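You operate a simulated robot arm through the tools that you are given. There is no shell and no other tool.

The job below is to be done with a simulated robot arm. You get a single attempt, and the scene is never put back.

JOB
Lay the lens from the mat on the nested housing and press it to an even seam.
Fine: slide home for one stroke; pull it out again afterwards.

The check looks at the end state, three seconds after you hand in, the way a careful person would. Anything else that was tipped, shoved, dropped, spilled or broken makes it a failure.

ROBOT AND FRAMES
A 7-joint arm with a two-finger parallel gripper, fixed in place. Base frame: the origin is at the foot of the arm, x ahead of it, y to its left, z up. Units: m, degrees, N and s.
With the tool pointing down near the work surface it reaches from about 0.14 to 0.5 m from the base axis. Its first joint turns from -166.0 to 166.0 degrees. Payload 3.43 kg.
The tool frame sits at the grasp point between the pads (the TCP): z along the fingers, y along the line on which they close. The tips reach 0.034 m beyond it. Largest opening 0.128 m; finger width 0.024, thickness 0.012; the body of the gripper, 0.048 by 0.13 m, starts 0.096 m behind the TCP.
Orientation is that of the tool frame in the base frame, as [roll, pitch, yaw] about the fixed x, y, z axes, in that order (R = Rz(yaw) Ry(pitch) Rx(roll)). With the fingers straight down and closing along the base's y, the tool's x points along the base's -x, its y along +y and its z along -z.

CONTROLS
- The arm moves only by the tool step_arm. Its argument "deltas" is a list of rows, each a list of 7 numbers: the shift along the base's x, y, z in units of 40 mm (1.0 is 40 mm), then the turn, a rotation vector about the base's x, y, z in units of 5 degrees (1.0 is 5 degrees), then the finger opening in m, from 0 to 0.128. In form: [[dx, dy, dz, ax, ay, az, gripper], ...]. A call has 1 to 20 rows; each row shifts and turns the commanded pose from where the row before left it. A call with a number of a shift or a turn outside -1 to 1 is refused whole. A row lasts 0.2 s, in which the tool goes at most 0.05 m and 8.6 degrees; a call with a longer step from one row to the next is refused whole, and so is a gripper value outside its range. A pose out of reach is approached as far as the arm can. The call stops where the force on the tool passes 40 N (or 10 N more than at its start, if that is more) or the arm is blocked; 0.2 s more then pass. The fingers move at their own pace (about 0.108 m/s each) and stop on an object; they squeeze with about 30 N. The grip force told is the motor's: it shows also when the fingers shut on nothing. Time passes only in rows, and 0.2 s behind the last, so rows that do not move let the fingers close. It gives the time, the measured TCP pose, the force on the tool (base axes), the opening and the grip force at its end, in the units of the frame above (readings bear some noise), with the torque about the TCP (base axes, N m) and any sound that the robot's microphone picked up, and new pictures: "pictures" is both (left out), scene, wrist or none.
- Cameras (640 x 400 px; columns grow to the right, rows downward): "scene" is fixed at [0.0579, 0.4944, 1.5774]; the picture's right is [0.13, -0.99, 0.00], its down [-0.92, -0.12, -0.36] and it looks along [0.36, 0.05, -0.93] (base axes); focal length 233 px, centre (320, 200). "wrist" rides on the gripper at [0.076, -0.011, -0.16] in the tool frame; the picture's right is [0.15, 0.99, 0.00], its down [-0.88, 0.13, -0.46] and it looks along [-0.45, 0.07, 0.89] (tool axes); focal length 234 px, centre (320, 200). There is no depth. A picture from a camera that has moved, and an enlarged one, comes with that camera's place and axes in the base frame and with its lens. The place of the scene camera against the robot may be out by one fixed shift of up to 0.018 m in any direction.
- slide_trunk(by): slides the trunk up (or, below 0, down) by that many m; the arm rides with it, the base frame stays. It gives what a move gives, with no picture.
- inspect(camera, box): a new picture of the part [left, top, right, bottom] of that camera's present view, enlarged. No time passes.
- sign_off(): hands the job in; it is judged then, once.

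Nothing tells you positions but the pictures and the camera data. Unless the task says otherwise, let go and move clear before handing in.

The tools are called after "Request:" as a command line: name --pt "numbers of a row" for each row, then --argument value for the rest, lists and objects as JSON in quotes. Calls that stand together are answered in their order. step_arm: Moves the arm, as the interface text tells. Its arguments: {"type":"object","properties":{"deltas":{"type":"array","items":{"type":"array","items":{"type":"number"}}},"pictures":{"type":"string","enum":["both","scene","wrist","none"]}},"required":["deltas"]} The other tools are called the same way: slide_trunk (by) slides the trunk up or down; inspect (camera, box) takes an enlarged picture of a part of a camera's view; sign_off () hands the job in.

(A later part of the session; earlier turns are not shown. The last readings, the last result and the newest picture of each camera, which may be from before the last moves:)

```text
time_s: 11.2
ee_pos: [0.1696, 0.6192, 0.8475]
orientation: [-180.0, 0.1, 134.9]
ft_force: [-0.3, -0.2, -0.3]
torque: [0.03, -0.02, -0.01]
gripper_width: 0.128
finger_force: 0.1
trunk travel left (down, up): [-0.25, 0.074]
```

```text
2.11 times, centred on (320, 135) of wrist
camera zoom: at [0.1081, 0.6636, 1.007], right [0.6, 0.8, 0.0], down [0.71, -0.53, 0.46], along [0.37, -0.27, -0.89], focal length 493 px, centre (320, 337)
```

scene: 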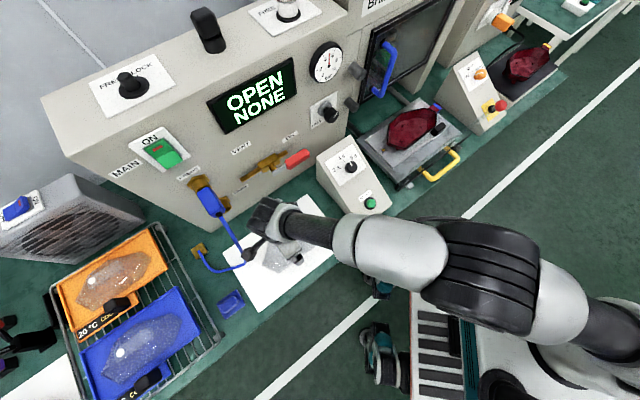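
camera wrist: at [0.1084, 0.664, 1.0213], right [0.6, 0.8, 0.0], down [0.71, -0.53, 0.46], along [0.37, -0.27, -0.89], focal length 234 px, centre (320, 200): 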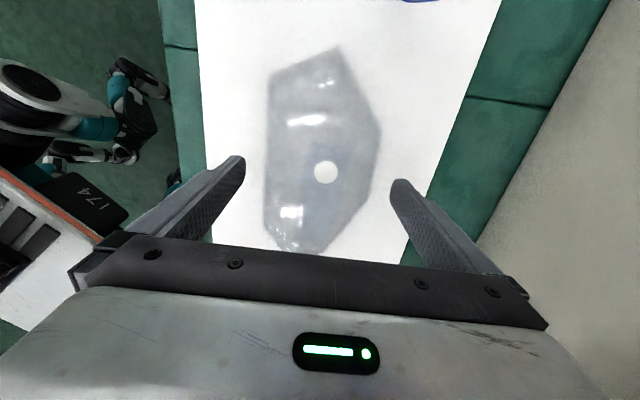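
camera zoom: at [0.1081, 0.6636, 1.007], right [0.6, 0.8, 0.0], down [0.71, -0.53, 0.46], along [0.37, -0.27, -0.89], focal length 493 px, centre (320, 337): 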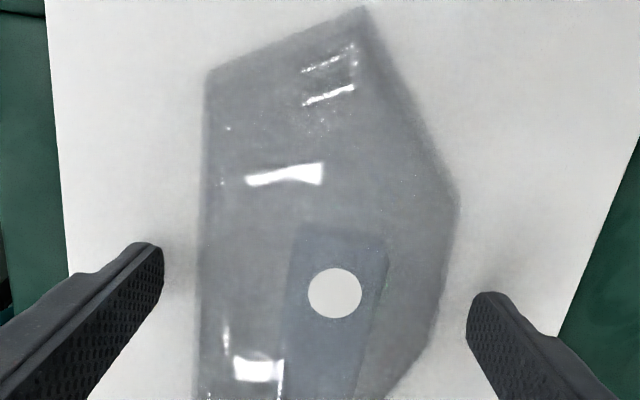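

Request:
step_arm --pt "0 0 -0.1 0 0 0 0.128" --pt "0 0 0 0 0 0 0.128" --pictures "none"

Request:
inspect --camera "wrist" --box '[360, 160, 460, 230]'

Request:
inspect --camera "wrist" --box '[200, 140, 300, 210]'

```text
time_s: 11.8
ee_pos: [0.1705, 0.6191, 0.8436]
orientation: [180.0, 0.1, 134.9]
ft_force: [-0.2, -0.8, -0.8]
torque: [0.01, -0.01, -0.02]
gripper_width: 0.128
finger_force: 0.0
trunk travel left (down, up): [-0.25, 0.074]
```

```text
5.71 times, centred on (410, 195) of wrist
camera zoom: at [0.1083, 0.6633, 1.0033], right [0.6, 0.8, 0.0], down [0.71, -0.53, 0.46], along [0.37, -0.27, -0.89], focal length 1338 px, centre (-194, 229)
```

zoom: 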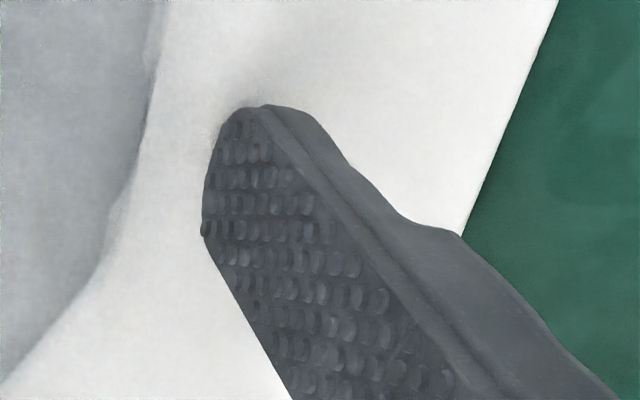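

```text
5.71 times, centred on (250, 175) of wrist
camera zoom: at [0.1083, 0.6633, 1.0033], right [0.6, 0.8, 0.0], down [0.71, -0.53, 0.46], along [0.37, -0.27, -0.89], focal length 1338 px, centre (720, 343)
```

zoom: 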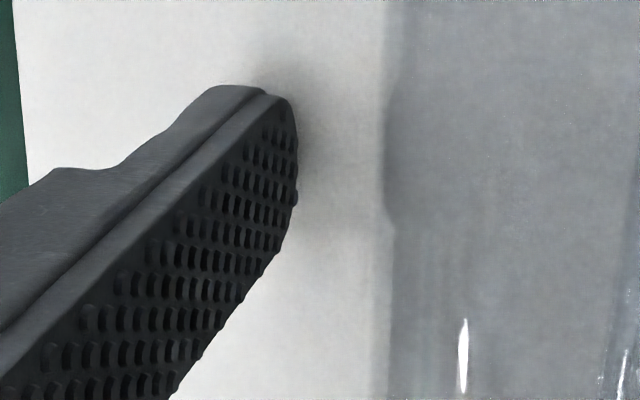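

No contact yet. I'll slide along the lens so the pads sit over its widest point (a firmer three-point grip), then keep creeping down.

Request:
step_arm --pt "0.26 -0.26 0 0 0 0 0.128" --pt "0 0 -0.1 0 0 0 0.128" --pt "0 0 0 0 0 0 0.128" --pictures "none"

Request:
inspect --camera "wrist" --box '[180, 60, 460, 235]'

Request:
inspect --camera "wrist" --box '[350, 150, 470, 230]'

```text
time_s: 12.6
ee_pos: [0.1806, 0.6072, 0.8412]
orientation: [179.9, 0.0, 134.9]
ft_force: [-0.2, -1.4, 9.5]
torque: [-0.58, 0.43, -0.02]
gripper_width: 0.1279
finger_force: 0.1
trunk travel left (down, up): [-0.25, 0.074]
```

```text
2.29 times, centred on (320, 148) of wrist
camera zoom: at [0.1186, 0.6522, 1.0001], right [0.6, 0.8, 0.0], down [0.71, -0.53, 0.46], along [0.37, -0.27, -0.89], focal length 535 px, centre (320, 320)
```

zoom: 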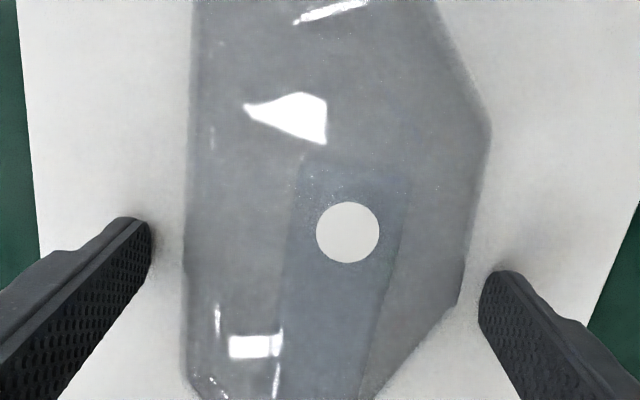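

```text
5.00 times, centred on (410, 190) of wrist
camera zoom: at [0.1186, 0.6522, 1.0001], right [0.6, 0.8, 0.0], down [0.71, -0.53, 0.46], along [0.37, -0.27, -0.89], focal length 1171 px, centre (-130, 250)
```

zoom: 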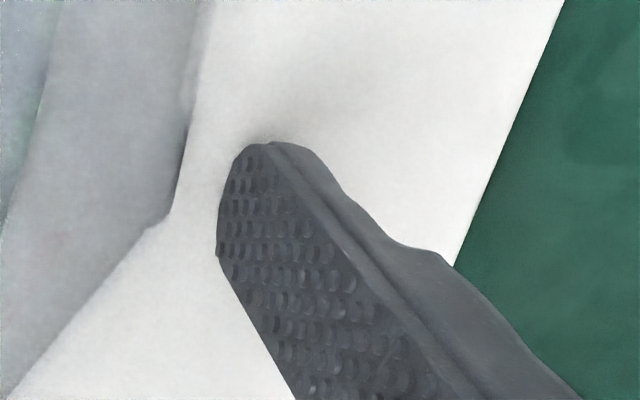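

One fingertip just touched the mat (mat top ≈ 0.807). I'll lift 2 mm, centre the jaws on the lens, and narrow them gently before the full squeeze.

Request:
step_arm --pt "-0.05 -0.05 0.05 0 0 0 0.128" --pt "0 0 0 0 0 0 0.114" --pt "0 0 0 0 0 0 0.112" --pictures "none"

Request:
inspect --camera "wrist" --box '[180, 60, 460, 235]'

```text
time_s: 13.4
ee_pos: [0.1784, 0.6057, 0.8416]
orientation: [-179.9, 0.0, 135.0]
ft_force: [0.6, 0.5, 0.6]
torque: [0.05, -0.06, -0.02]
gripper_width: 0.1125
finger_force: 0.6
trunk travel left (down, up): [-0.25, 0.074]
```

```text
2.29 times, centred on (320, 148) of wrist
camera zoom: at [0.1168, 0.6506, 1.0007], right [0.6, 0.8, 0.0], down [0.71, -0.53, 0.46], along [0.37, -0.27, -0.89], focal length 535 px, centre (320, 320)
```

zoom: 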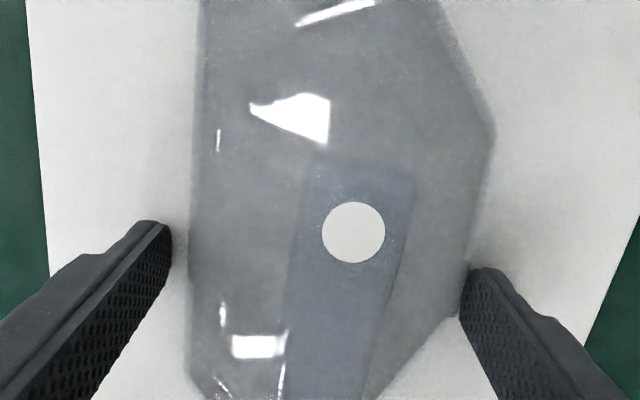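

The right pad is nearly on the lens while the left has a gap, so I'll shift 3 mm towards the machine side and then close fully.

Request:
step_arm --pt "0.075 0.075 0 0 0 0 0.114" --pt "0 0 0 0 0 0 0.11" --pt "0 0 0 0 0 0 0.107" --pt "0 0 0 0 0 0 0.104" --pt "0 0 0 0 0 0 0.1" --pt "0 0 0 0 0 0 0.098" --pictures "none"

Request:
inspect --camera "wrist" --box '[180, 60, 460, 235]'

```text
time_s: 14.8
ee_pos: [0.1802, 0.6084, 0.8435]
orientation: [179.7, -0.1, 134.9]
ft_force: [-3.3, -3.8, 23.1]
torque: [-0.7, 0.32, 0.16]
gripper_width: 0.1008
finger_force: 30.3
trunk travel left (down, up): [-0.25, 0.074]
```

```text
2.29 times, centred on (320, 148) of wrist
camera zoom: at [0.119, 0.6528, 1.0038], right [0.6, 0.8, 0.0], down [0.71, -0.53, 0.45], along [0.37, -0.27, -0.89], focal length 535 px, centre (320, 320)
```

zoom: 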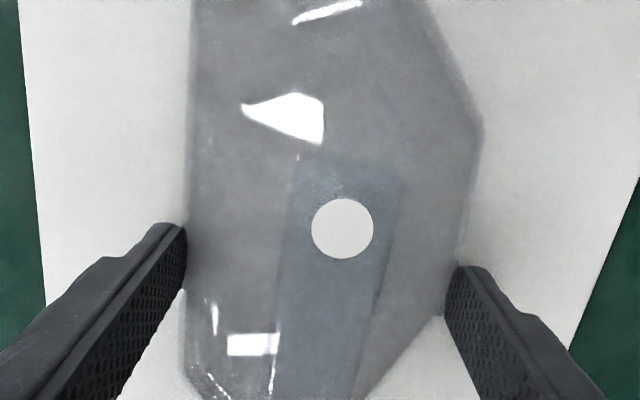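

Request:
inspect --camera "wrist" --box '[350, 150, 470, 230]'

Request:
inspect --camera "wrist" --box '[210, 140, 310, 215]'

Request:
inspect --camera "scene" --box '[230, 200, 350, 290]'

```text
5.00 times, centred on (410, 190) of wrist
camera zoom: at [0.119, 0.6528, 1.0038], right [0.6, 0.8, 0.0], down [0.71, -0.53, 0.45], along [0.37, -0.27, -0.89], focal length 1171 px, centre (-130, 250)
```

zoom: 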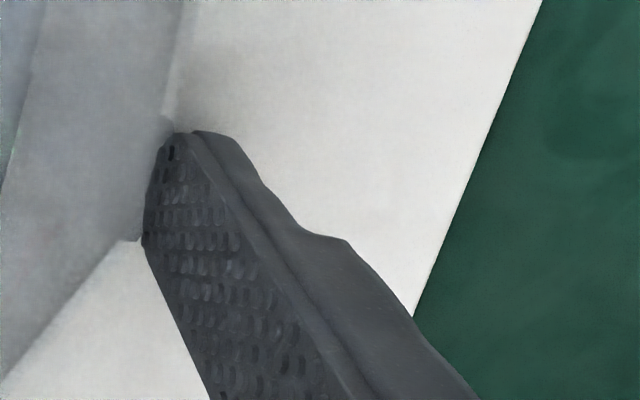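

```text
5.33 times, centred on (260, 178) of wrist
camera zoom: at [0.119, 0.6528, 1.0038], right [0.6, 0.8, 0.0], down [0.71, -0.53, 0.45], along [0.37, -0.27, -0.89], focal length 1249 px, centre (640, 320)
```

zoom: 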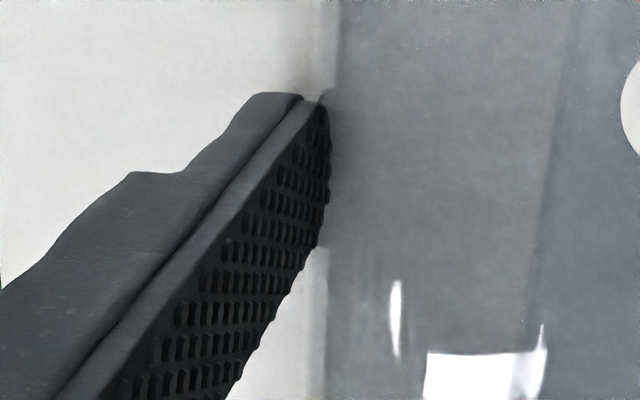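

```text
4.44 times, centred on (290, 245) of scene
camera zoom: at [0.0579, 0.4944, 1.5774], right [0.13, -0.99, 0.0], down [-0.92, -0.12, -0.36], along [0.36, 0.05, -0.93], focal length 1036 px, centre (453, 0)
```

zoom: 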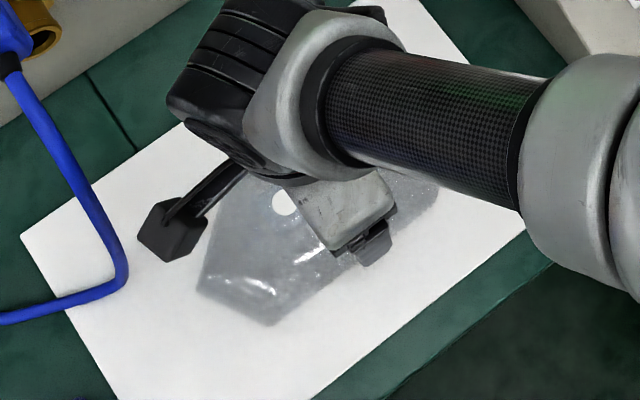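

The grip reads 30 N at 0.101 m, with some upward push from the lens's sloped sides. I'll try a small lift of a few millimetres to see whether it holds.

Request:
step_arm --pt "0 0 0.05 0 0 0 0.09" --pt "0 0 0.05 0 0 0 0.09" --pt "0 0 0.05 0 0 0 0.09" --pt "0 0 0 0 0 0 0.09" --pictures "none"

Request:
inspect --camera "wrist" --box '[180, 60, 460, 235]'

Request:
inspect --camera "wrist" --box '[350, 150, 470, 230]'

Request:
inspect --camera "wrist" --box '[210, 140, 310, 215]'

```text
time_s: 15.8
ee_pos: [0.1816, 0.6095, 0.8472]
orientation: [179.9, 0.0, 134.9]
ft_force: [-1.0, 1.1, 14.3]
torque: [0.01, 0.06, 0.04]
gripper_width: 0.0941
finger_force: 29.4
trunk travel left (down, up): [-0.25, 0.074]
```

```text
2.29 times, centred on (320, 148) of wrist
camera zoom: at [0.1192, 0.6533, 1.0079], right [0.6, 0.8, 0.0], down [0.71, -0.53, 0.46], along [0.37, -0.27, -0.89], focal length 535 px, centre (320, 320)
```

zoom: 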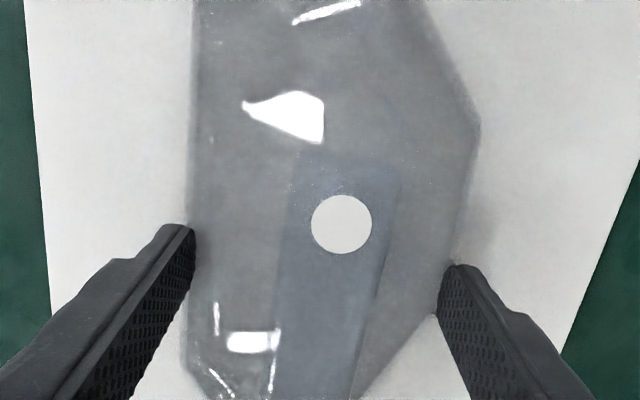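

```text
5.00 times, centred on (410, 190) of wrist
camera zoom: at [0.1192, 0.6533, 1.0079], right [0.6, 0.8, 0.0], down [0.71, -0.53, 0.46], along [0.37, -0.27, -0.89], focal length 1171 px, centre (-130, 250)
```

zoom: 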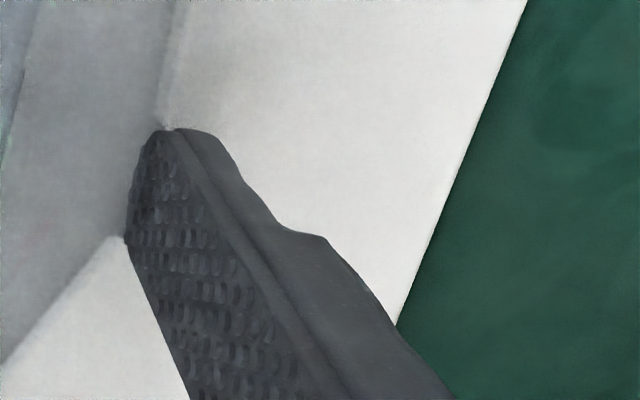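

```text
5.33 times, centred on (260, 178) of wrist
camera zoom: at [0.1192, 0.6533, 1.0079], right [0.6, 0.8, 0.0], down [0.71, -0.53, 0.46], along [0.37, -0.27, -0.89], focal length 1249 px, centre (640, 320)
```

zoom: 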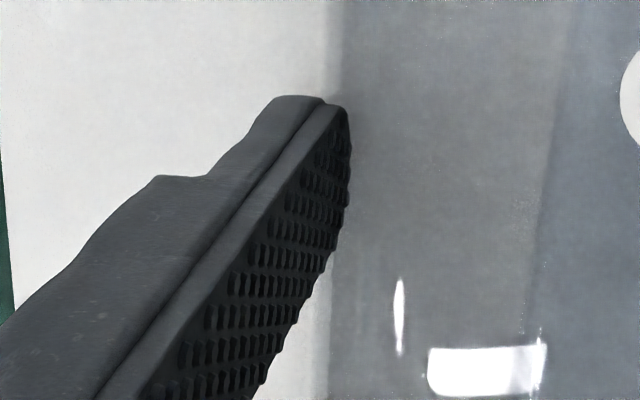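

The pads are riding up the sloped sides (opening shrank as I rose), so this grip height is too high. I'll open, go down to the mat, and look closely at the lens's edge profile before trying again.

Request:
step_arm --pt "0 0 0 0 0 0 0.11" --pt "0 0 0 0 0 0 0.12" --pt "0 0 0 0 0 0 0.124" --pt "0 0 1 0 0 0 0.124" --pt "0 0 0.5 0 0 0 0.124"

Request:
inspect --camera "wrist" --box '[220, 20, 420, 180]'

Request:
inspect --camera "scene" --box '[215, 285, 255, 325]'

Request:
inspect --camera "scene" --box '[70, 230, 210, 400]'

```text
time_s: 17.0
ee_pos: [0.1805, 0.6092, 0.9061]
orientation: [-180.0, 0.1, 134.9]
ft_force: [0.4, -0.9, 0.4]
torque: [0.01, -0.02, -0.01]
gripper_width: 0.124
finger_force: 0.0
trunk travel left (down, up): [-0.25, 0.074]
camera wrist: at [0.1191, 0.6538, 1.0668], right [0.6, 0.8, 0.0], down [0.71, -0.53, 0.46], along [0.37, -0.27, -0.89], focal length 234 px, centre (320, 200)
```

scene: 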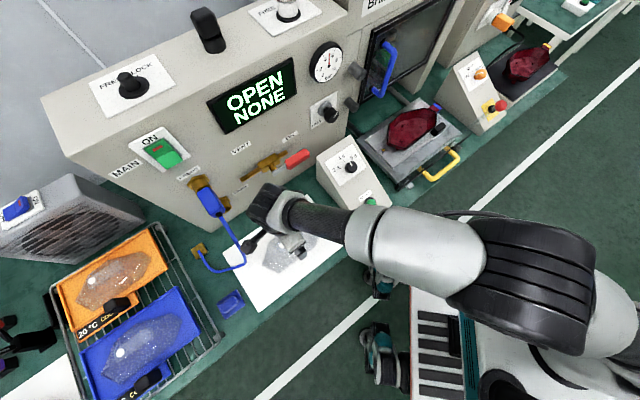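
wrist: 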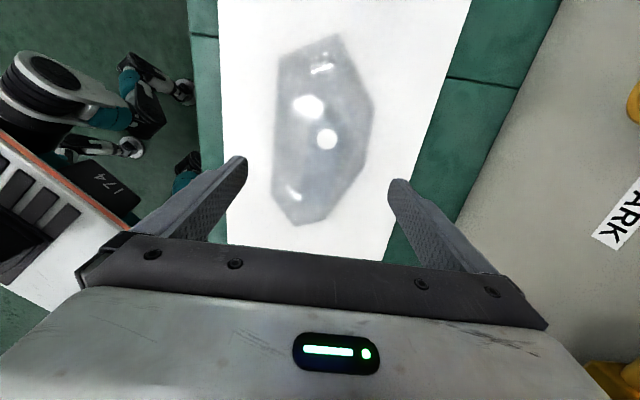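

```text
2.50 times, centred on (320, 100) of wrist
camera zoom: at [0.1191, 0.6538, 1.0668], right [0.6, 0.8, 0.0], down [0.71, -0.53, 0.46], along [0.37, -0.27, -0.89], focal length 585 px, centre (320, 450)
```

zoom: 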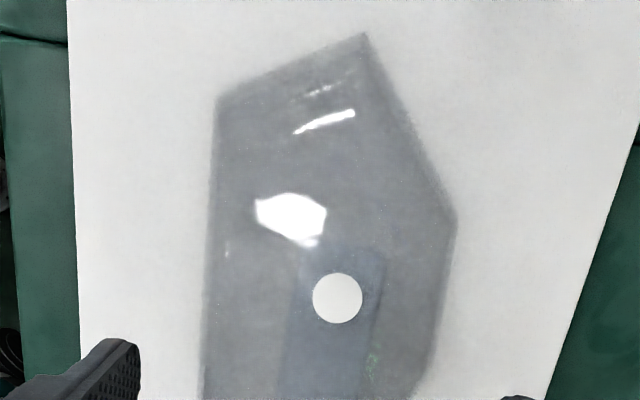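

```text
10.00 times, centred on (235, 305) of scene
camera zoom: at [0.0579, 0.4944, 1.5774], right [0.13, -0.99, 0.0], down [-0.92, -0.12, -0.36], along [0.36, 0.05, -0.93], focal length 2331 px, centre (1170, -850)
```

zoom: 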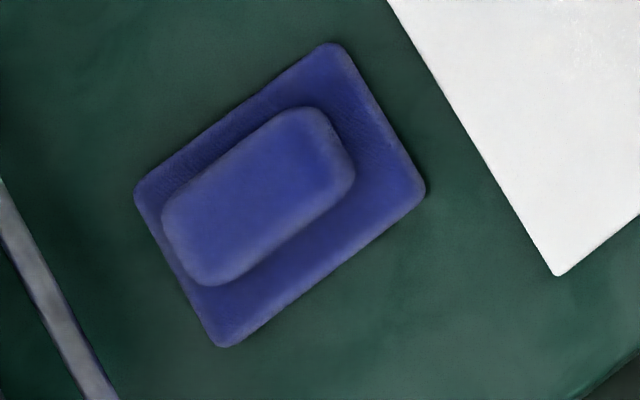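

```text
2.35 times, centred on (140, 315) of scene
camera zoom: at [0.0579, 0.4944, 1.5774], right [0.13, -0.99, 0.0], down [-0.92, -0.12, -0.36], along [0.36, 0.05, -0.93], focal length 548 px, centre (744, -71)
```

zoom: 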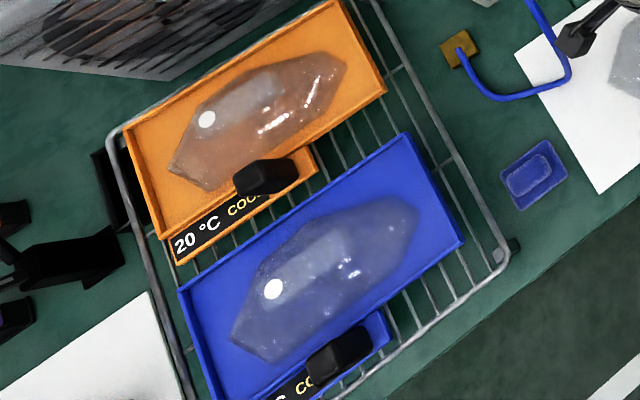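

Request:
inspect --camera "wrist" --box '[290, 110, 370, 190]'

Request:
inspect --camera "wrist" --box '[260, 25, 320, 75]'

Request:
inspect --camera "scene" --box '[105, 320, 155, 370]'

Request:
inspect --camera "scene" --box '[255, 240, 295, 275]'

```text
5.00 times, centred on (330, 150) of wrist
camera zoom: at [0.1191, 0.6538, 1.0668], right [0.6, 0.8, 0.0], down [0.71, -0.53, 0.46], along [0.37, -0.27, -0.89], focal length 1171 px, centre (270, 450)
```

zoom: 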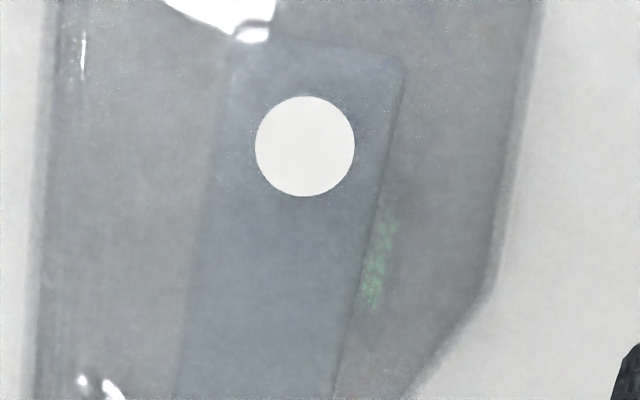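

```text
8.00 times, centred on (290, 50) of wrist
camera zoom: at [0.1191, 0.6538, 1.0668], right [0.6, 0.8, 0.0], down [0.71, -0.53, 0.46], along [0.37, -0.27, -0.89], focal length 1873 px, centre (560, 1400)
```

zoom: 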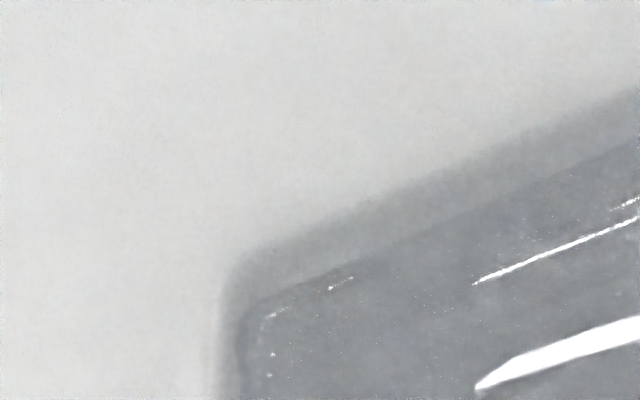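

```text
8.00 times, centred on (130, 345) of scene
camera zoom: at [0.0579, 0.4944, 1.5774], right [0.13, -0.99, 0.0], down [-0.92, -0.12, -0.36], along [0.36, 0.05, -0.93], focal length 1865 px, centre (1840, -960)
```

zoom: 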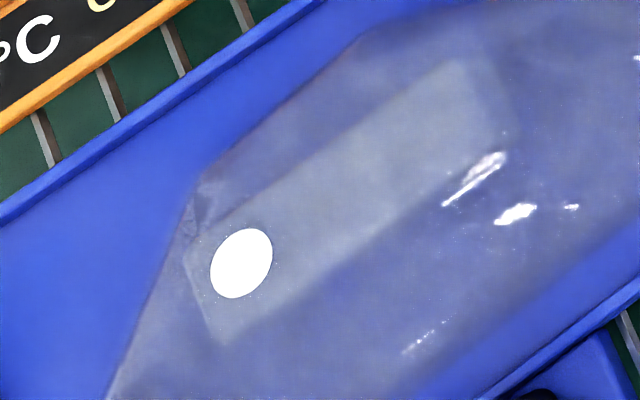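

```text
11.43 times, centred on (275, 258) of scene
camera zoom: at [0.0579, 0.4944, 1.5774], right [0.13, -0.99, 0.0], down [-0.92, -0.12, -0.36], along [0.36, 0.05, -0.93], focal length 2664 px, centre (834, -457)
```

zoom: 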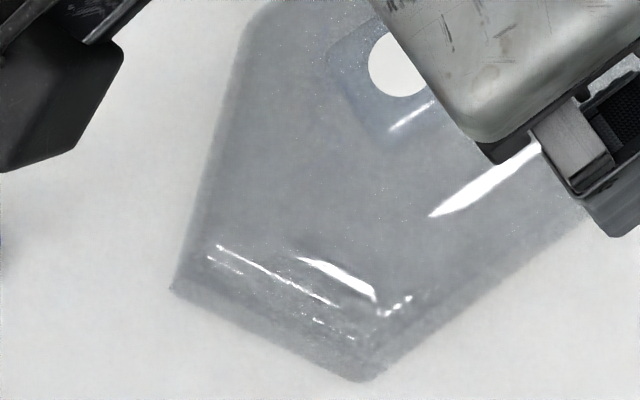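

Request:
inspect --camera "scene" --box '[60, 240, 170, 320]'

Request:
inspect --camera "scene" --box '[90, 300, 210, 390]'

Request:
inspect --camera "scene" --box '[495, 35, 565, 90]'

```text
5.00 times, centred on (115, 280) of scene
camera zoom: at [0.0579, 0.4944, 1.5774], right [0.13, -0.99, 0.0], down [-0.92, -0.12, -0.36], along [0.36, 0.05, -0.93], focal length 1166 px, centre (1345, -200)
```

zoom: 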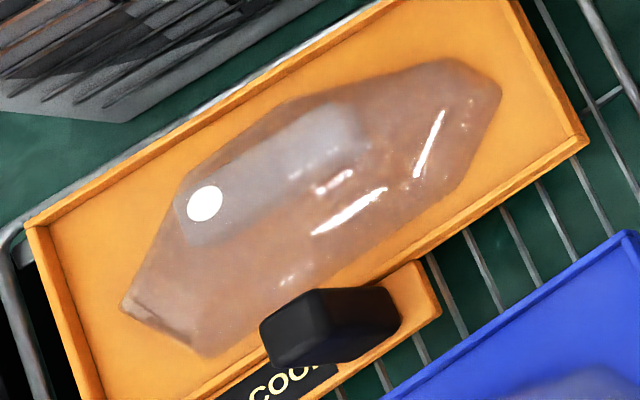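

```text
4.44 times, centred on (150, 345) of scene
camera zoom: at [0.0579, 0.4944, 1.5774], right [0.13, -0.99, 0.0], down [-0.92, -0.12, -0.36], along [0.36, 0.05, -0.93], focal length 1036 px, centre (1076, -444)
```

zoom: 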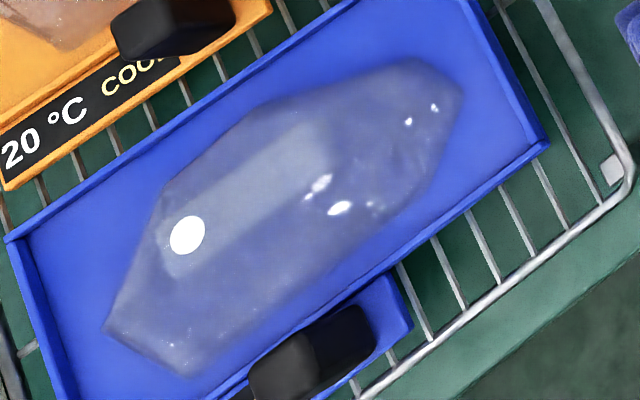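

```text
7.27 times, centred on (530, 62) of scene
camera zoom: at [0.0579, 0.4944, 1.5774], right [0.13, -0.99, 0.0], down [-0.92, -0.12, -0.36], along [0.36, 0.05, -0.93], focal length 1695 px, centre (-1207, 1200)
```

zoom: 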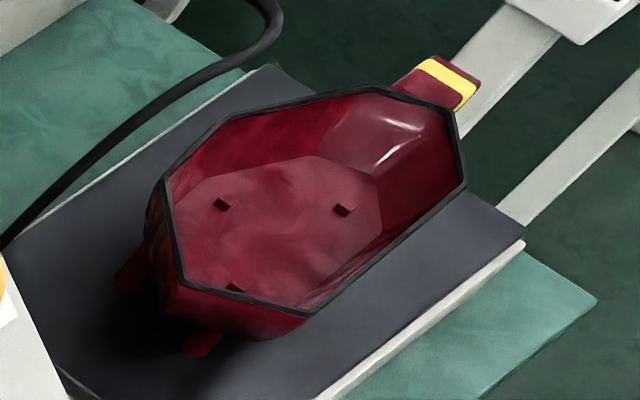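

Parallax puts the white dot about 45 mm above the mat, so the lens has a tall raised block on top (the bluish rectangle). That may be the proper gripping feature, so I'll back off and tilt the camera for a low side view of the lens.

Request:
step_arm --pt "0 0 0.8 0 0 0 0.124" --pt "-0.3 -0.3 0.6 0 0 1 0.124" --pt "-0.4 -0.4 0 0 0 1 0.124" --pt "-0.4 -0.4 0 0 0 1 0.124" --pt "0 0 0 0 0 1 0.124" --pt "0 0 0 0 0 1 0.124" --pt "0 0 0 0 0 1 0.124" --pt "0 0 0 0 0 1 0.124" --pt "0 0 0 0 0 1 0.124" --pt "0 0 0 0 0 1 0.124" --pt "0 0 0 0 0 1 0.124" --pt "0 0 0 0 0 1 0.124" --pt "0 0 0 0 0 1 0.124" --pt "0 0 0 0 0 1 0.124" --pt "0 0 0 0 0 1 0.124" --pt "0 0 0 0 0 1 0.124" --pt "0 0 0 0 0 1 0.124" --pt "0 0 0 0 0 1 0.124" --pt "0 0 0 0 0 1 0.124"

```text
time_s: 21.0
ee_pos: [0.1375, 0.5659, 0.9639]
orientation: [-180.0, 0.0, -135.0]
ft_force: [-0.3, 0.1, 0.4]
torque: [-0.01, 0.0, 0.01]
gripper_width: 0.1242
finger_force: 0.0
trunk travel left (down, up): [-0.25, 0.074]
camera wrist: at [0.0913, 0.5024, 1.1232], right [-0.8, 0.6, 0.0], down [0.53, 0.71, 0.46], along [0.27, 0.37, -0.89], focal length 234 px, centre (320, 200)
```

scene: 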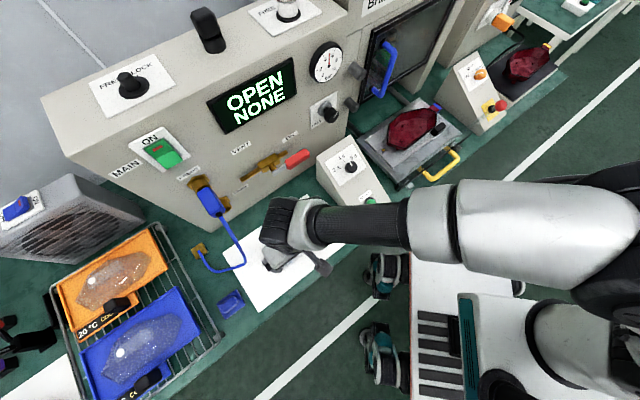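
wrist: 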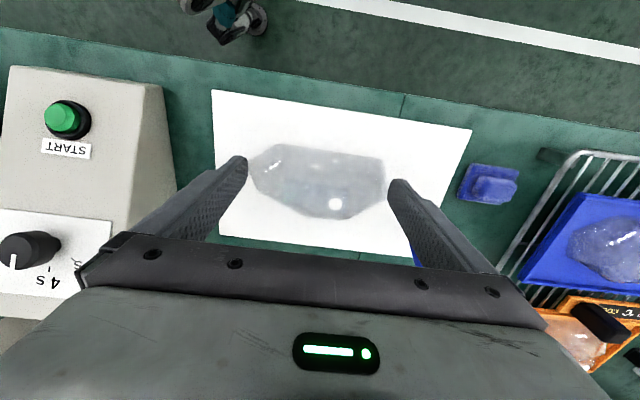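

Request:
step_arm --pt "-0.2 -0.2 -0.1 0.708 -0.706 0 0.124" --pt "-0.2 -0.2 -0.2 0.708 -0.706 0 0.124" --pt "-0.2 -0.2 -0.2 0.708 -0.706 0 0.124" --pt "-0.2 -0.2 -0.2 0.708 -0.706 0 0.124" --pt "-0.2 -0.2 -0.2 0.708 -0.706 0 0.124" --pt "-0.2 -0.2 -0.2 0.708 -0.706 0 0.124" --pt "-0.2 -0.2 -0.2 0.708 -0.706 0 0.124" --pt "-0.2 -0.2 -0.2 0.708 -0.706 0 0.124"

Request:
inspect --camera "wrist" --box '[200, 60, 440, 210]'

```text
time_s: 22.5
ee_pos: [0.218, 0.4849, 0.9288]
orientation: [177.6, 31.9, -151.9]
ft_force: [-0.2, -1.1, 0.1]
torque: [0.02, 0.02, 0.02]
gripper_width: 0.1243
finger_force: 0.0
trunk travel left (down, up): [-0.25, 0.074]
stopped in row 7: the arm was blocked; the commanded pose is now the measured one
camera wrist: at [0.0951, 0.3981, 1.0237], right [-0.59, 0.8, -0.04], down [0.39, 0.34, 0.86], along [0.7, 0.49, -0.51], focal length 234 px, centre (320, 200)
```

scene: 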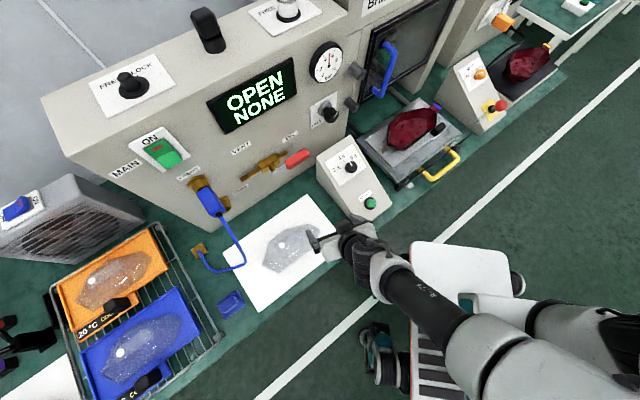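
wrist: 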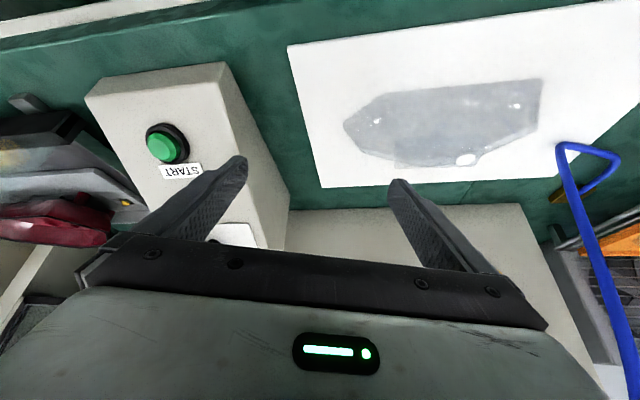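

```text
2.67 times, centred on (320, 135) of wrist
camera zoom: at [0.0951, 0.3981, 1.0237], right [-0.59, 0.8, -0.04], down [0.39, 0.34, 0.86], along [0.7, 0.49, -0.51], focal length 624 px, centre (320, 373)
```

zoom: 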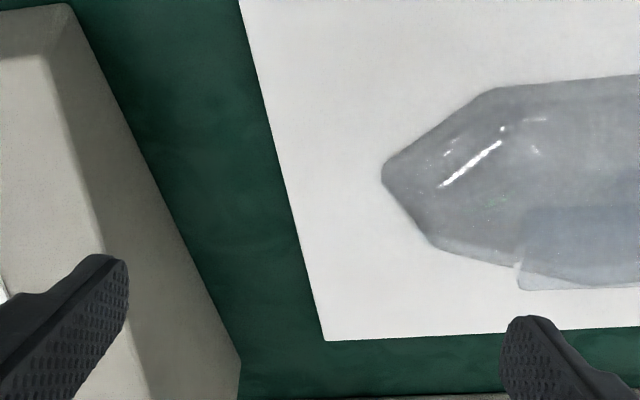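

Request:
inspect --camera "wrist" --box '[330, 60, 570, 210]'

Request:
inspect --camera "wrist" --box '[390, 110, 500, 180]'

Request:
inspect --camera "wrist" --box '[0, 80, 240, 300]'

```text
2.67 times, centred on (450, 135) of wrist
camera zoom: at [0.0951, 0.3981, 1.0237], right [-0.59, 0.8, -0.04], down [0.39, 0.34, 0.86], along [0.7, 0.49, -0.51], focal length 624 px, centre (-27, 373)
```

zoom: 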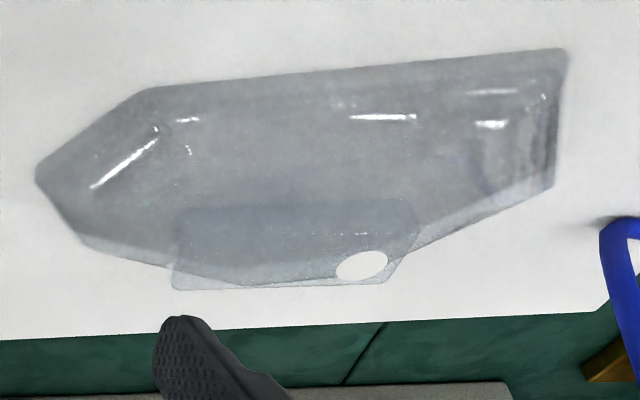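

```text
5.71 times, centred on (445, 145) of wrist
camera zoom: at [0.0951, 0.3981, 1.0237], right [-0.59, 0.8, -0.04], down [0.39, 0.34, 0.86], along [0.7, 0.49, -0.51], focal length 1338 px, centre (-394, 514)
```

zoom: 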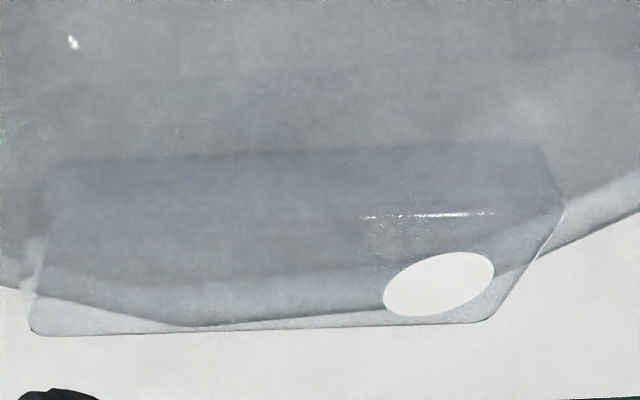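

```text
1.82 times, centred on (120, 190) of wrist
camera zoom: at [0.0951, 0.3981, 1.0237], right [-0.59, 0.8, -0.04], down [0.39, 0.34, 0.86], along [0.7, 0.49, -0.51], focal length 426 px, centre (684, 218)
```

zoom: 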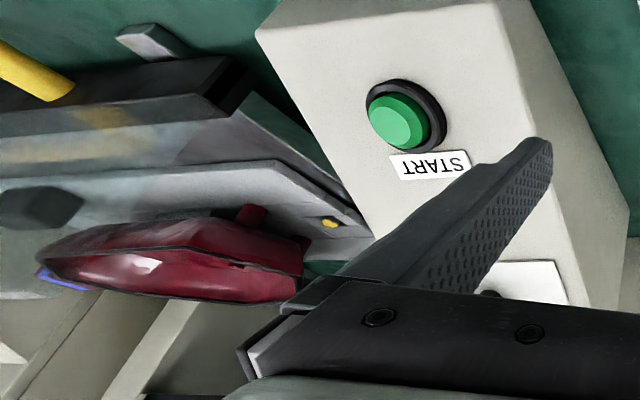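

The side view makes it clear: the lens carries a raised clear block (with the white dot on top), roughly 28 mm wide and 20 mm tall, so that is the feature to grip. I'll straighten the tool again and go back above the lens.

Request:
step_arm --pt "0 0 0.3 -0.493 0.77 0 0.124" --pt "0 0 0.3 -0.493 0.77 0 0.124" --pt "0 0 0.3 -0.493 0.77 0 0.124" --pt "-0.2 0.3 0.3 -0.493 0.77 0 0.124" --pt "-0.2 0.3 0.3 -0.493 0.77 0 0.124" --pt "-0.2 0.3 0.3 -0.493 0.77 0 0.124" --pt "-0.2 0.3 0.3 -0.493 0.77 0 0.124" --pictures "wrist"

```text
time_s: 24.1
ee_pos: [0.1873, 0.5315, 1.0118]
orientation: [180.0, -0.1, -151.3]
ft_force: [-0.3, 0.3, 0.0]
torque: [0.02, -0.02, 0.01]
gripper_width: 0.1239
finger_force: 0.0
trunk travel left (down, up): [-0.25, 0.074]
camera wrist: at [0.1259, 0.4853, 1.1718], right [-0.6, 0.8, 0.0], down [0.71, 0.54, 0.45], along [0.36, 0.27, -0.89], focal length 234 px, centre (320, 200)
```

wrist: 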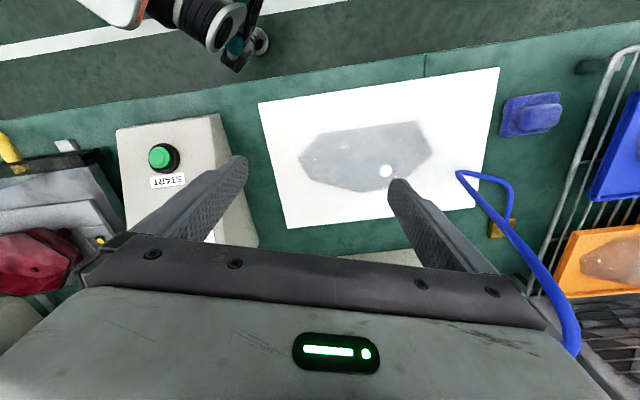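

Request:
step_arm --pt "-0.037 0.131 0 0 0 -0.98 0.124" --pt "-0.037 0.131 0 0 0 -0.98 0.124" --pt "-0.037 0.131 0 0 0 -0.98 0.124" --pt "-0.037 0.131 0 0 0 -0.98 0.124" --pt "-0.037 0.131 0 0 0 -0.98 0.124" --pt "-0.037 0.131 0 0 0 -0.98 0.124" --pt "-0.037 0.131 0 0 0 -0.98 0.124" --pt "-0.037 0.131 0 0 0 -0.98 0.124" --pt "-0.037 0.131 0 0 0 -0.98 0.124" --pt "-0.037 0.131 0 0 0 -0.98 0.124" --pt "-0.037 0.131 0 0 0 -0.98 0.124" --pt "-0.037 0.131 0 0 0 -0.98 0.124" --pt "-0.037 0.131 0 0 0 -0.98 0.124" --pt "-0.037 0.131 0 0 0 -0.98 0.124" --pt "-0.037 0.131 0 0 0 -0.98 0.124" --pictures "wrist"

Request:
inspect --camera "wrist" --box '[250, 50, 400, 220]'

Request:
inspect --camera "wrist" --box '[290, 100, 380, 200]'

```text
time_s: 27.3
ee_pos: [0.1658, 0.6108, 1.0117]
orientation: [-179.9, 0.0, 135.1]
ft_force: [-0.2, 1.2, 0.1]
torque: [-0.02, 0.02, -0.03]
gripper_width: 0.124
finger_force: 0.0
trunk travel left (down, up): [-0.25, 0.074]
camera wrist: at [0.1029, 0.6557, 1.1717], right [0.59, 0.8, 0.0], down [0.72, -0.53, 0.46], along [0.37, -0.27, -0.89], focal length 234 px, centre (320, 200)
```

wrist: 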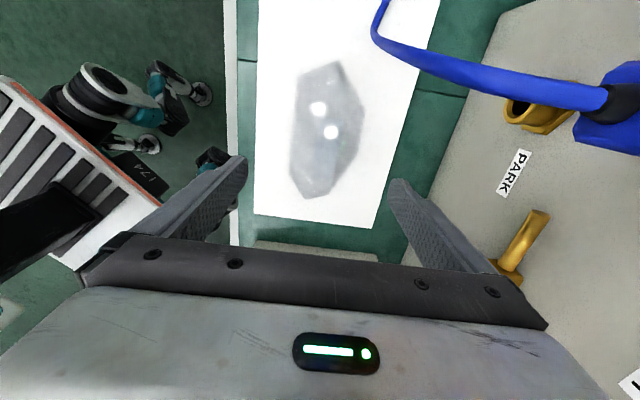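

```text
2.35 times, centred on (325, 135) of wrist
camera zoom: at [0.1029, 0.6557, 1.1717], right [0.59, 0.8, 0.0], down [0.72, -0.53, 0.46], along [0.37, -0.27, -0.89], focal length 551 px, centre (308, 353)
```

zoom: 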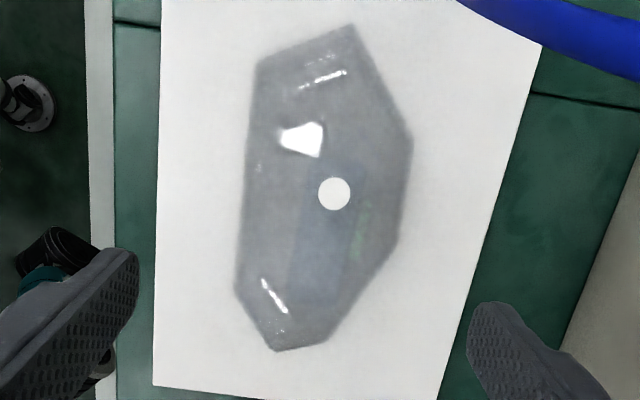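

```text
4.00 times, centred on (335, 150) of wrist
camera zoom: at [0.1029, 0.6557, 1.1717], right [0.59, 0.8, 0.0], down [0.72, -0.53, 0.46], along [0.37, -0.27, -0.89], focal length 937 px, centre (260, 400)
```

zoom: 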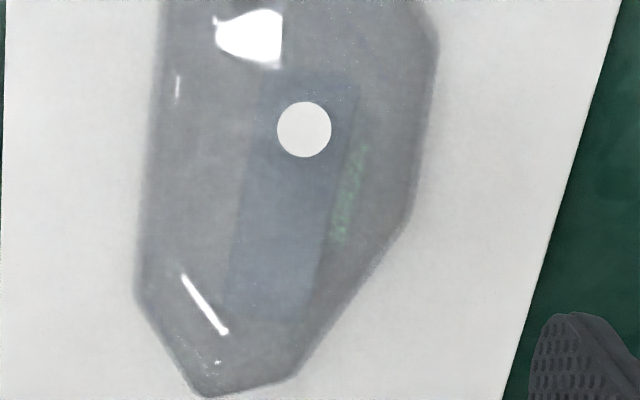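

Request:
inspect --camera "wrist" --box '[312, 110, 372, 150]'

Request:
inspect --camera "wrist" --box '[308, 145, 368, 185]'

Request:
inspect --camera "scene" --box '[270, 220, 330, 265]'

```text
10.00 times, centred on (342, 130) of wrist
camera zoom: at [0.1029, 0.6557, 1.1717], right [0.59, 0.8, 0.0], down [0.72, -0.53, 0.46], along [0.37, -0.27, -0.89], focal length 2342 px, centre (100, 900)
```

zoom: 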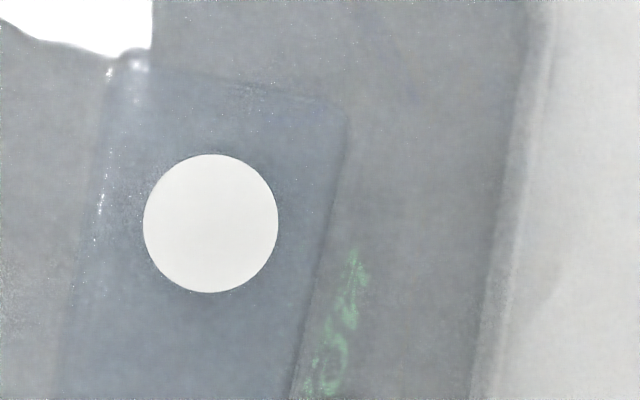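

```text
10.00 times, centred on (338, 165) of wrist
camera zoom: at [0.1029, 0.6557, 1.1717], right [0.59, 0.8, 0.0], down [0.72, -0.53, 0.46], along [0.37, -0.27, -0.89], focal length 2342 px, centre (140, 550)
```

zoom: 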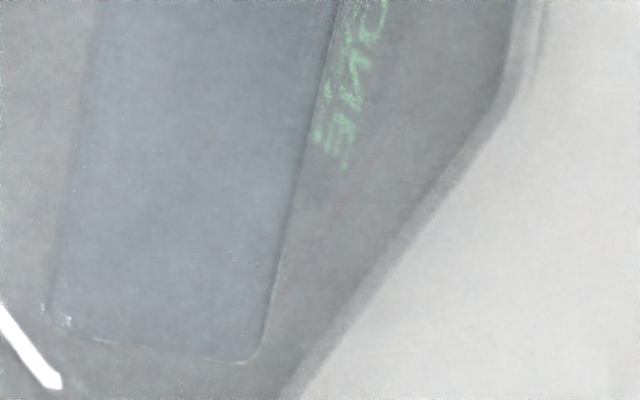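

```text
8.89 times, centred on (300, 242) of scene
camera zoom: at [0.0579, 0.4944, 1.5774], right [0.13, -0.99, 0.0], down [-0.92, -0.12, -0.36], along [0.36, 0.05, -0.93], focal length 2072 px, centre (498, -178)
```

zoom: 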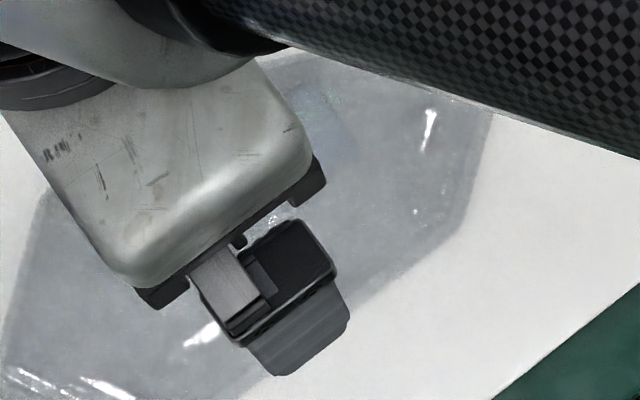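

The block's footprint comes out at about 87 × 31 mm, centred near (0.179, 0.611), top at z ≈ 0.85 and the lens face at about 0.83. I'll line up on it with a narrower opening and come down.

Request:
step_arm --pt "0.318 0.018 -0.5 0 0 -0.26 0.08" --pt "0 0 -1 0 0 0 0.07" --pt "0 0 -1 0 0 0 0.066" --pictures "wrist"

Request:
inspect --camera "wrist" --box '[230, 90, 430, 230]'

```text
time_s: 28.1
ee_pos: [0.1774, 0.6105, 0.9107]
orientation: [-180.0, 0.0, 133.8]
ft_force: [0.2, -0.3, -0.7]
torque: [0.02, -0.01, 0.0]
gripper_width: 0.0656
finger_force: 0.0
trunk travel left (down, up): [-0.25, 0.074]
camera wrist: at [0.1166, 0.6573, 1.0712], right [0.61, 0.79, 0.0], down [0.71, -0.54, 0.45], along [0.36, -0.28, -0.89], focal length 234 px, centre (320, 200)
```

wrist: 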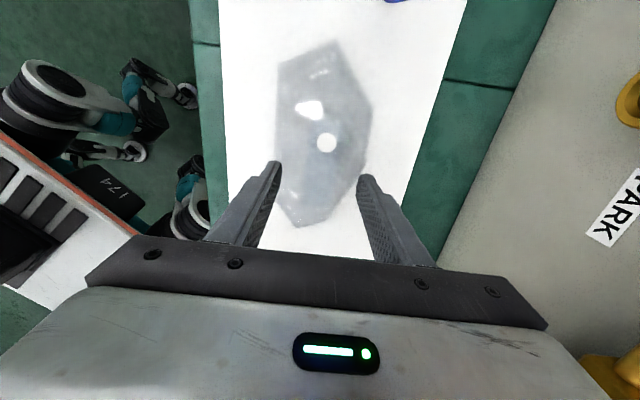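

```text
2.86 times, centred on (330, 160) of wrist
camera zoom: at [0.1166, 0.6573, 1.0712], right [0.61, 0.79, 0.0], down [0.71, -0.54, 0.45], along [0.36, -0.28, -0.89], focal length 669 px, centre (291, 314)
```

zoom: 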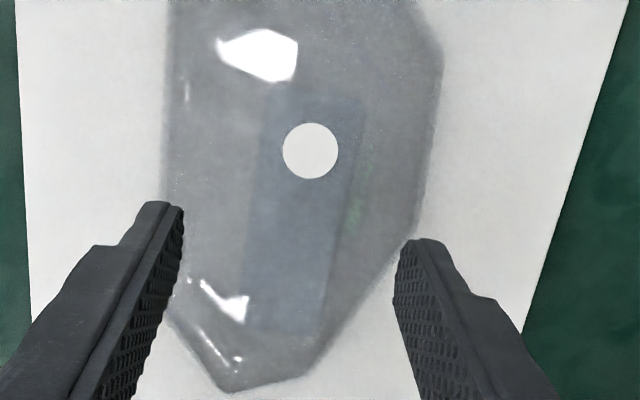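

Request:
step_arm --pt "0.03 0.02 -0.6 0 0 0 0.066" --pt "0 0 -0.3 0 0 0 0.066" --pictures "wrist"

Request:
inspect --camera "wrist" --box '[230, 70, 430, 220]'

```text
time_s: 28.7
ee_pos: [0.1793, 0.6127, 0.8745]
orientation: [-180.0, 0.1, 134.0]
ft_force: [0.6, 0.6, -0.5]
torque: [0.02, 0.01, -0.01]
gripper_width: 0.0663
finger_force: 0.0
trunk travel left (down, up): [-0.25, 0.074]
camera wrist: at [0.1175, 0.6582, 1.0351], right [0.61, 0.79, 0.0], down [0.71, -0.54, 0.46], along [0.36, -0.28, -0.89], focal length 234 px, centre (320, 200)
```

wrist: 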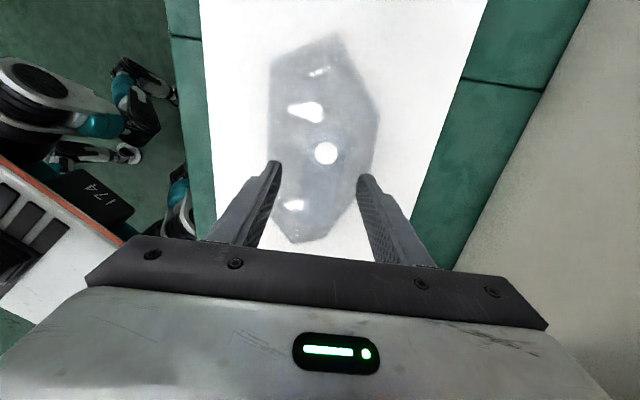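

```text
2.67 times, centred on (330, 145) of wrist
camera zoom: at [0.1175, 0.6582, 1.0351], right [0.61, 0.79, 0.0], down [0.71, -0.54, 0.46], along [0.36, -0.28, -0.89], focal length 624 px, centre (293, 347)
```

zoom: 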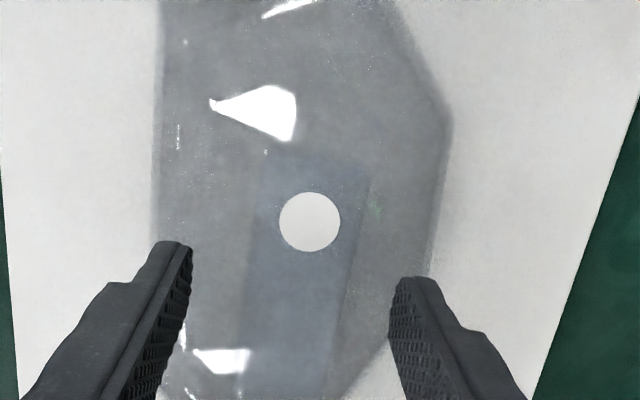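

Request:
step_arm --pt "0.045 0.045 -0.1 0 0 0 0.066" --pt "0 0 -0.08 0 0 0 0.066" --pt "0 0 0 0 0 0 0.05" --pictures "none"

Request:
inspect --camera "wrist" --box '[230, 70, 430, 220]'

```text
time_s: 29.5
ee_pos: [0.1795, 0.6139, 0.8684]
orientation: [-179.9, 0.0, 134.1]
ft_force: [0.2, -0.2, 0.1]
torque: [0.0, -0.01, 0.03]
gripper_width: 0.0499
finger_force: 0.0
trunk travel left (down, up): [-0.25, 0.074]
```

```text
2.67 times, centred on (330, 145) of wrist
camera zoom: at [0.1195, 0.6597, 1.0285], right [0.61, 0.79, 0.0], down [0.71, -0.54, 0.46], along [0.36, -0.28, -0.89], focal length 624 px, centre (293, 347)
```

zoom: 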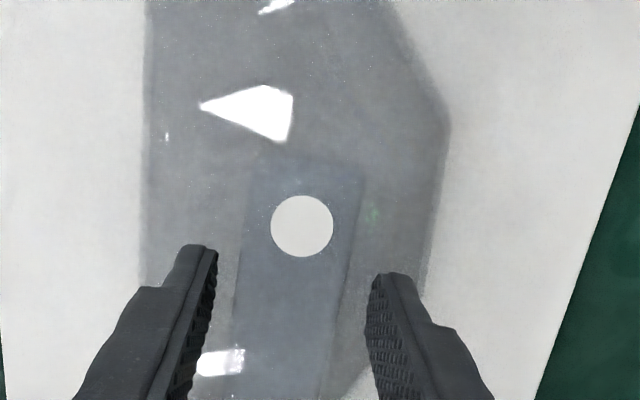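

Request:
step_arm --pt "0 0 -0.05 0 0 0 0.05" --pt "0 0 0 0 0 0 0.04" --pt "0 0 0 0 0 0 0.034" --pt "0 0 0 0 0 0 0.03" --pt "0 0 0 0 0 0 0.026" --pt "0 0 0 0 0 0 0.024" --pictures "none"

Request:
inspect --camera "wrist" --box '[230, 70, 430, 220]'

```text
time_s: 30.9
ee_pos: [0.1807, 0.6136, 0.8653]
orientation: [-179.9, 0.1, 134.1]
ft_force: [0.1, 0.1, -1.0]
torque: [0.04, -0.02, 0.03]
gripper_width: 0.033
finger_force: 29.9
trunk travel left (down, up): [-0.25, 0.074]
```

```text
2.67 times, centred on (330, 145) of wrist
camera zoom: at [0.1196, 0.6597, 1.0265], right [0.61, 0.79, 0.0], down [0.71, -0.54, 0.46], along [0.36, -0.28, -0.89], focal length 624 px, centre (293, 347)
```

zoom: 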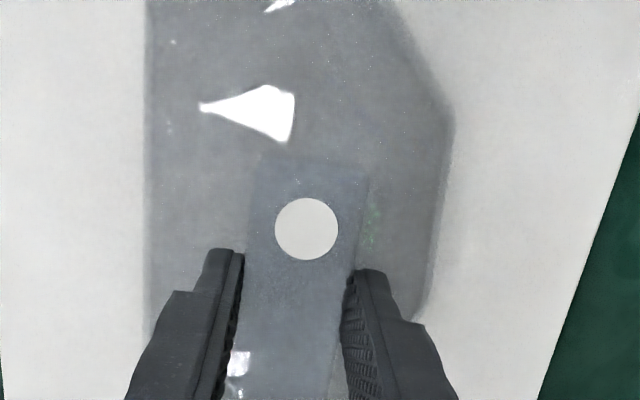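

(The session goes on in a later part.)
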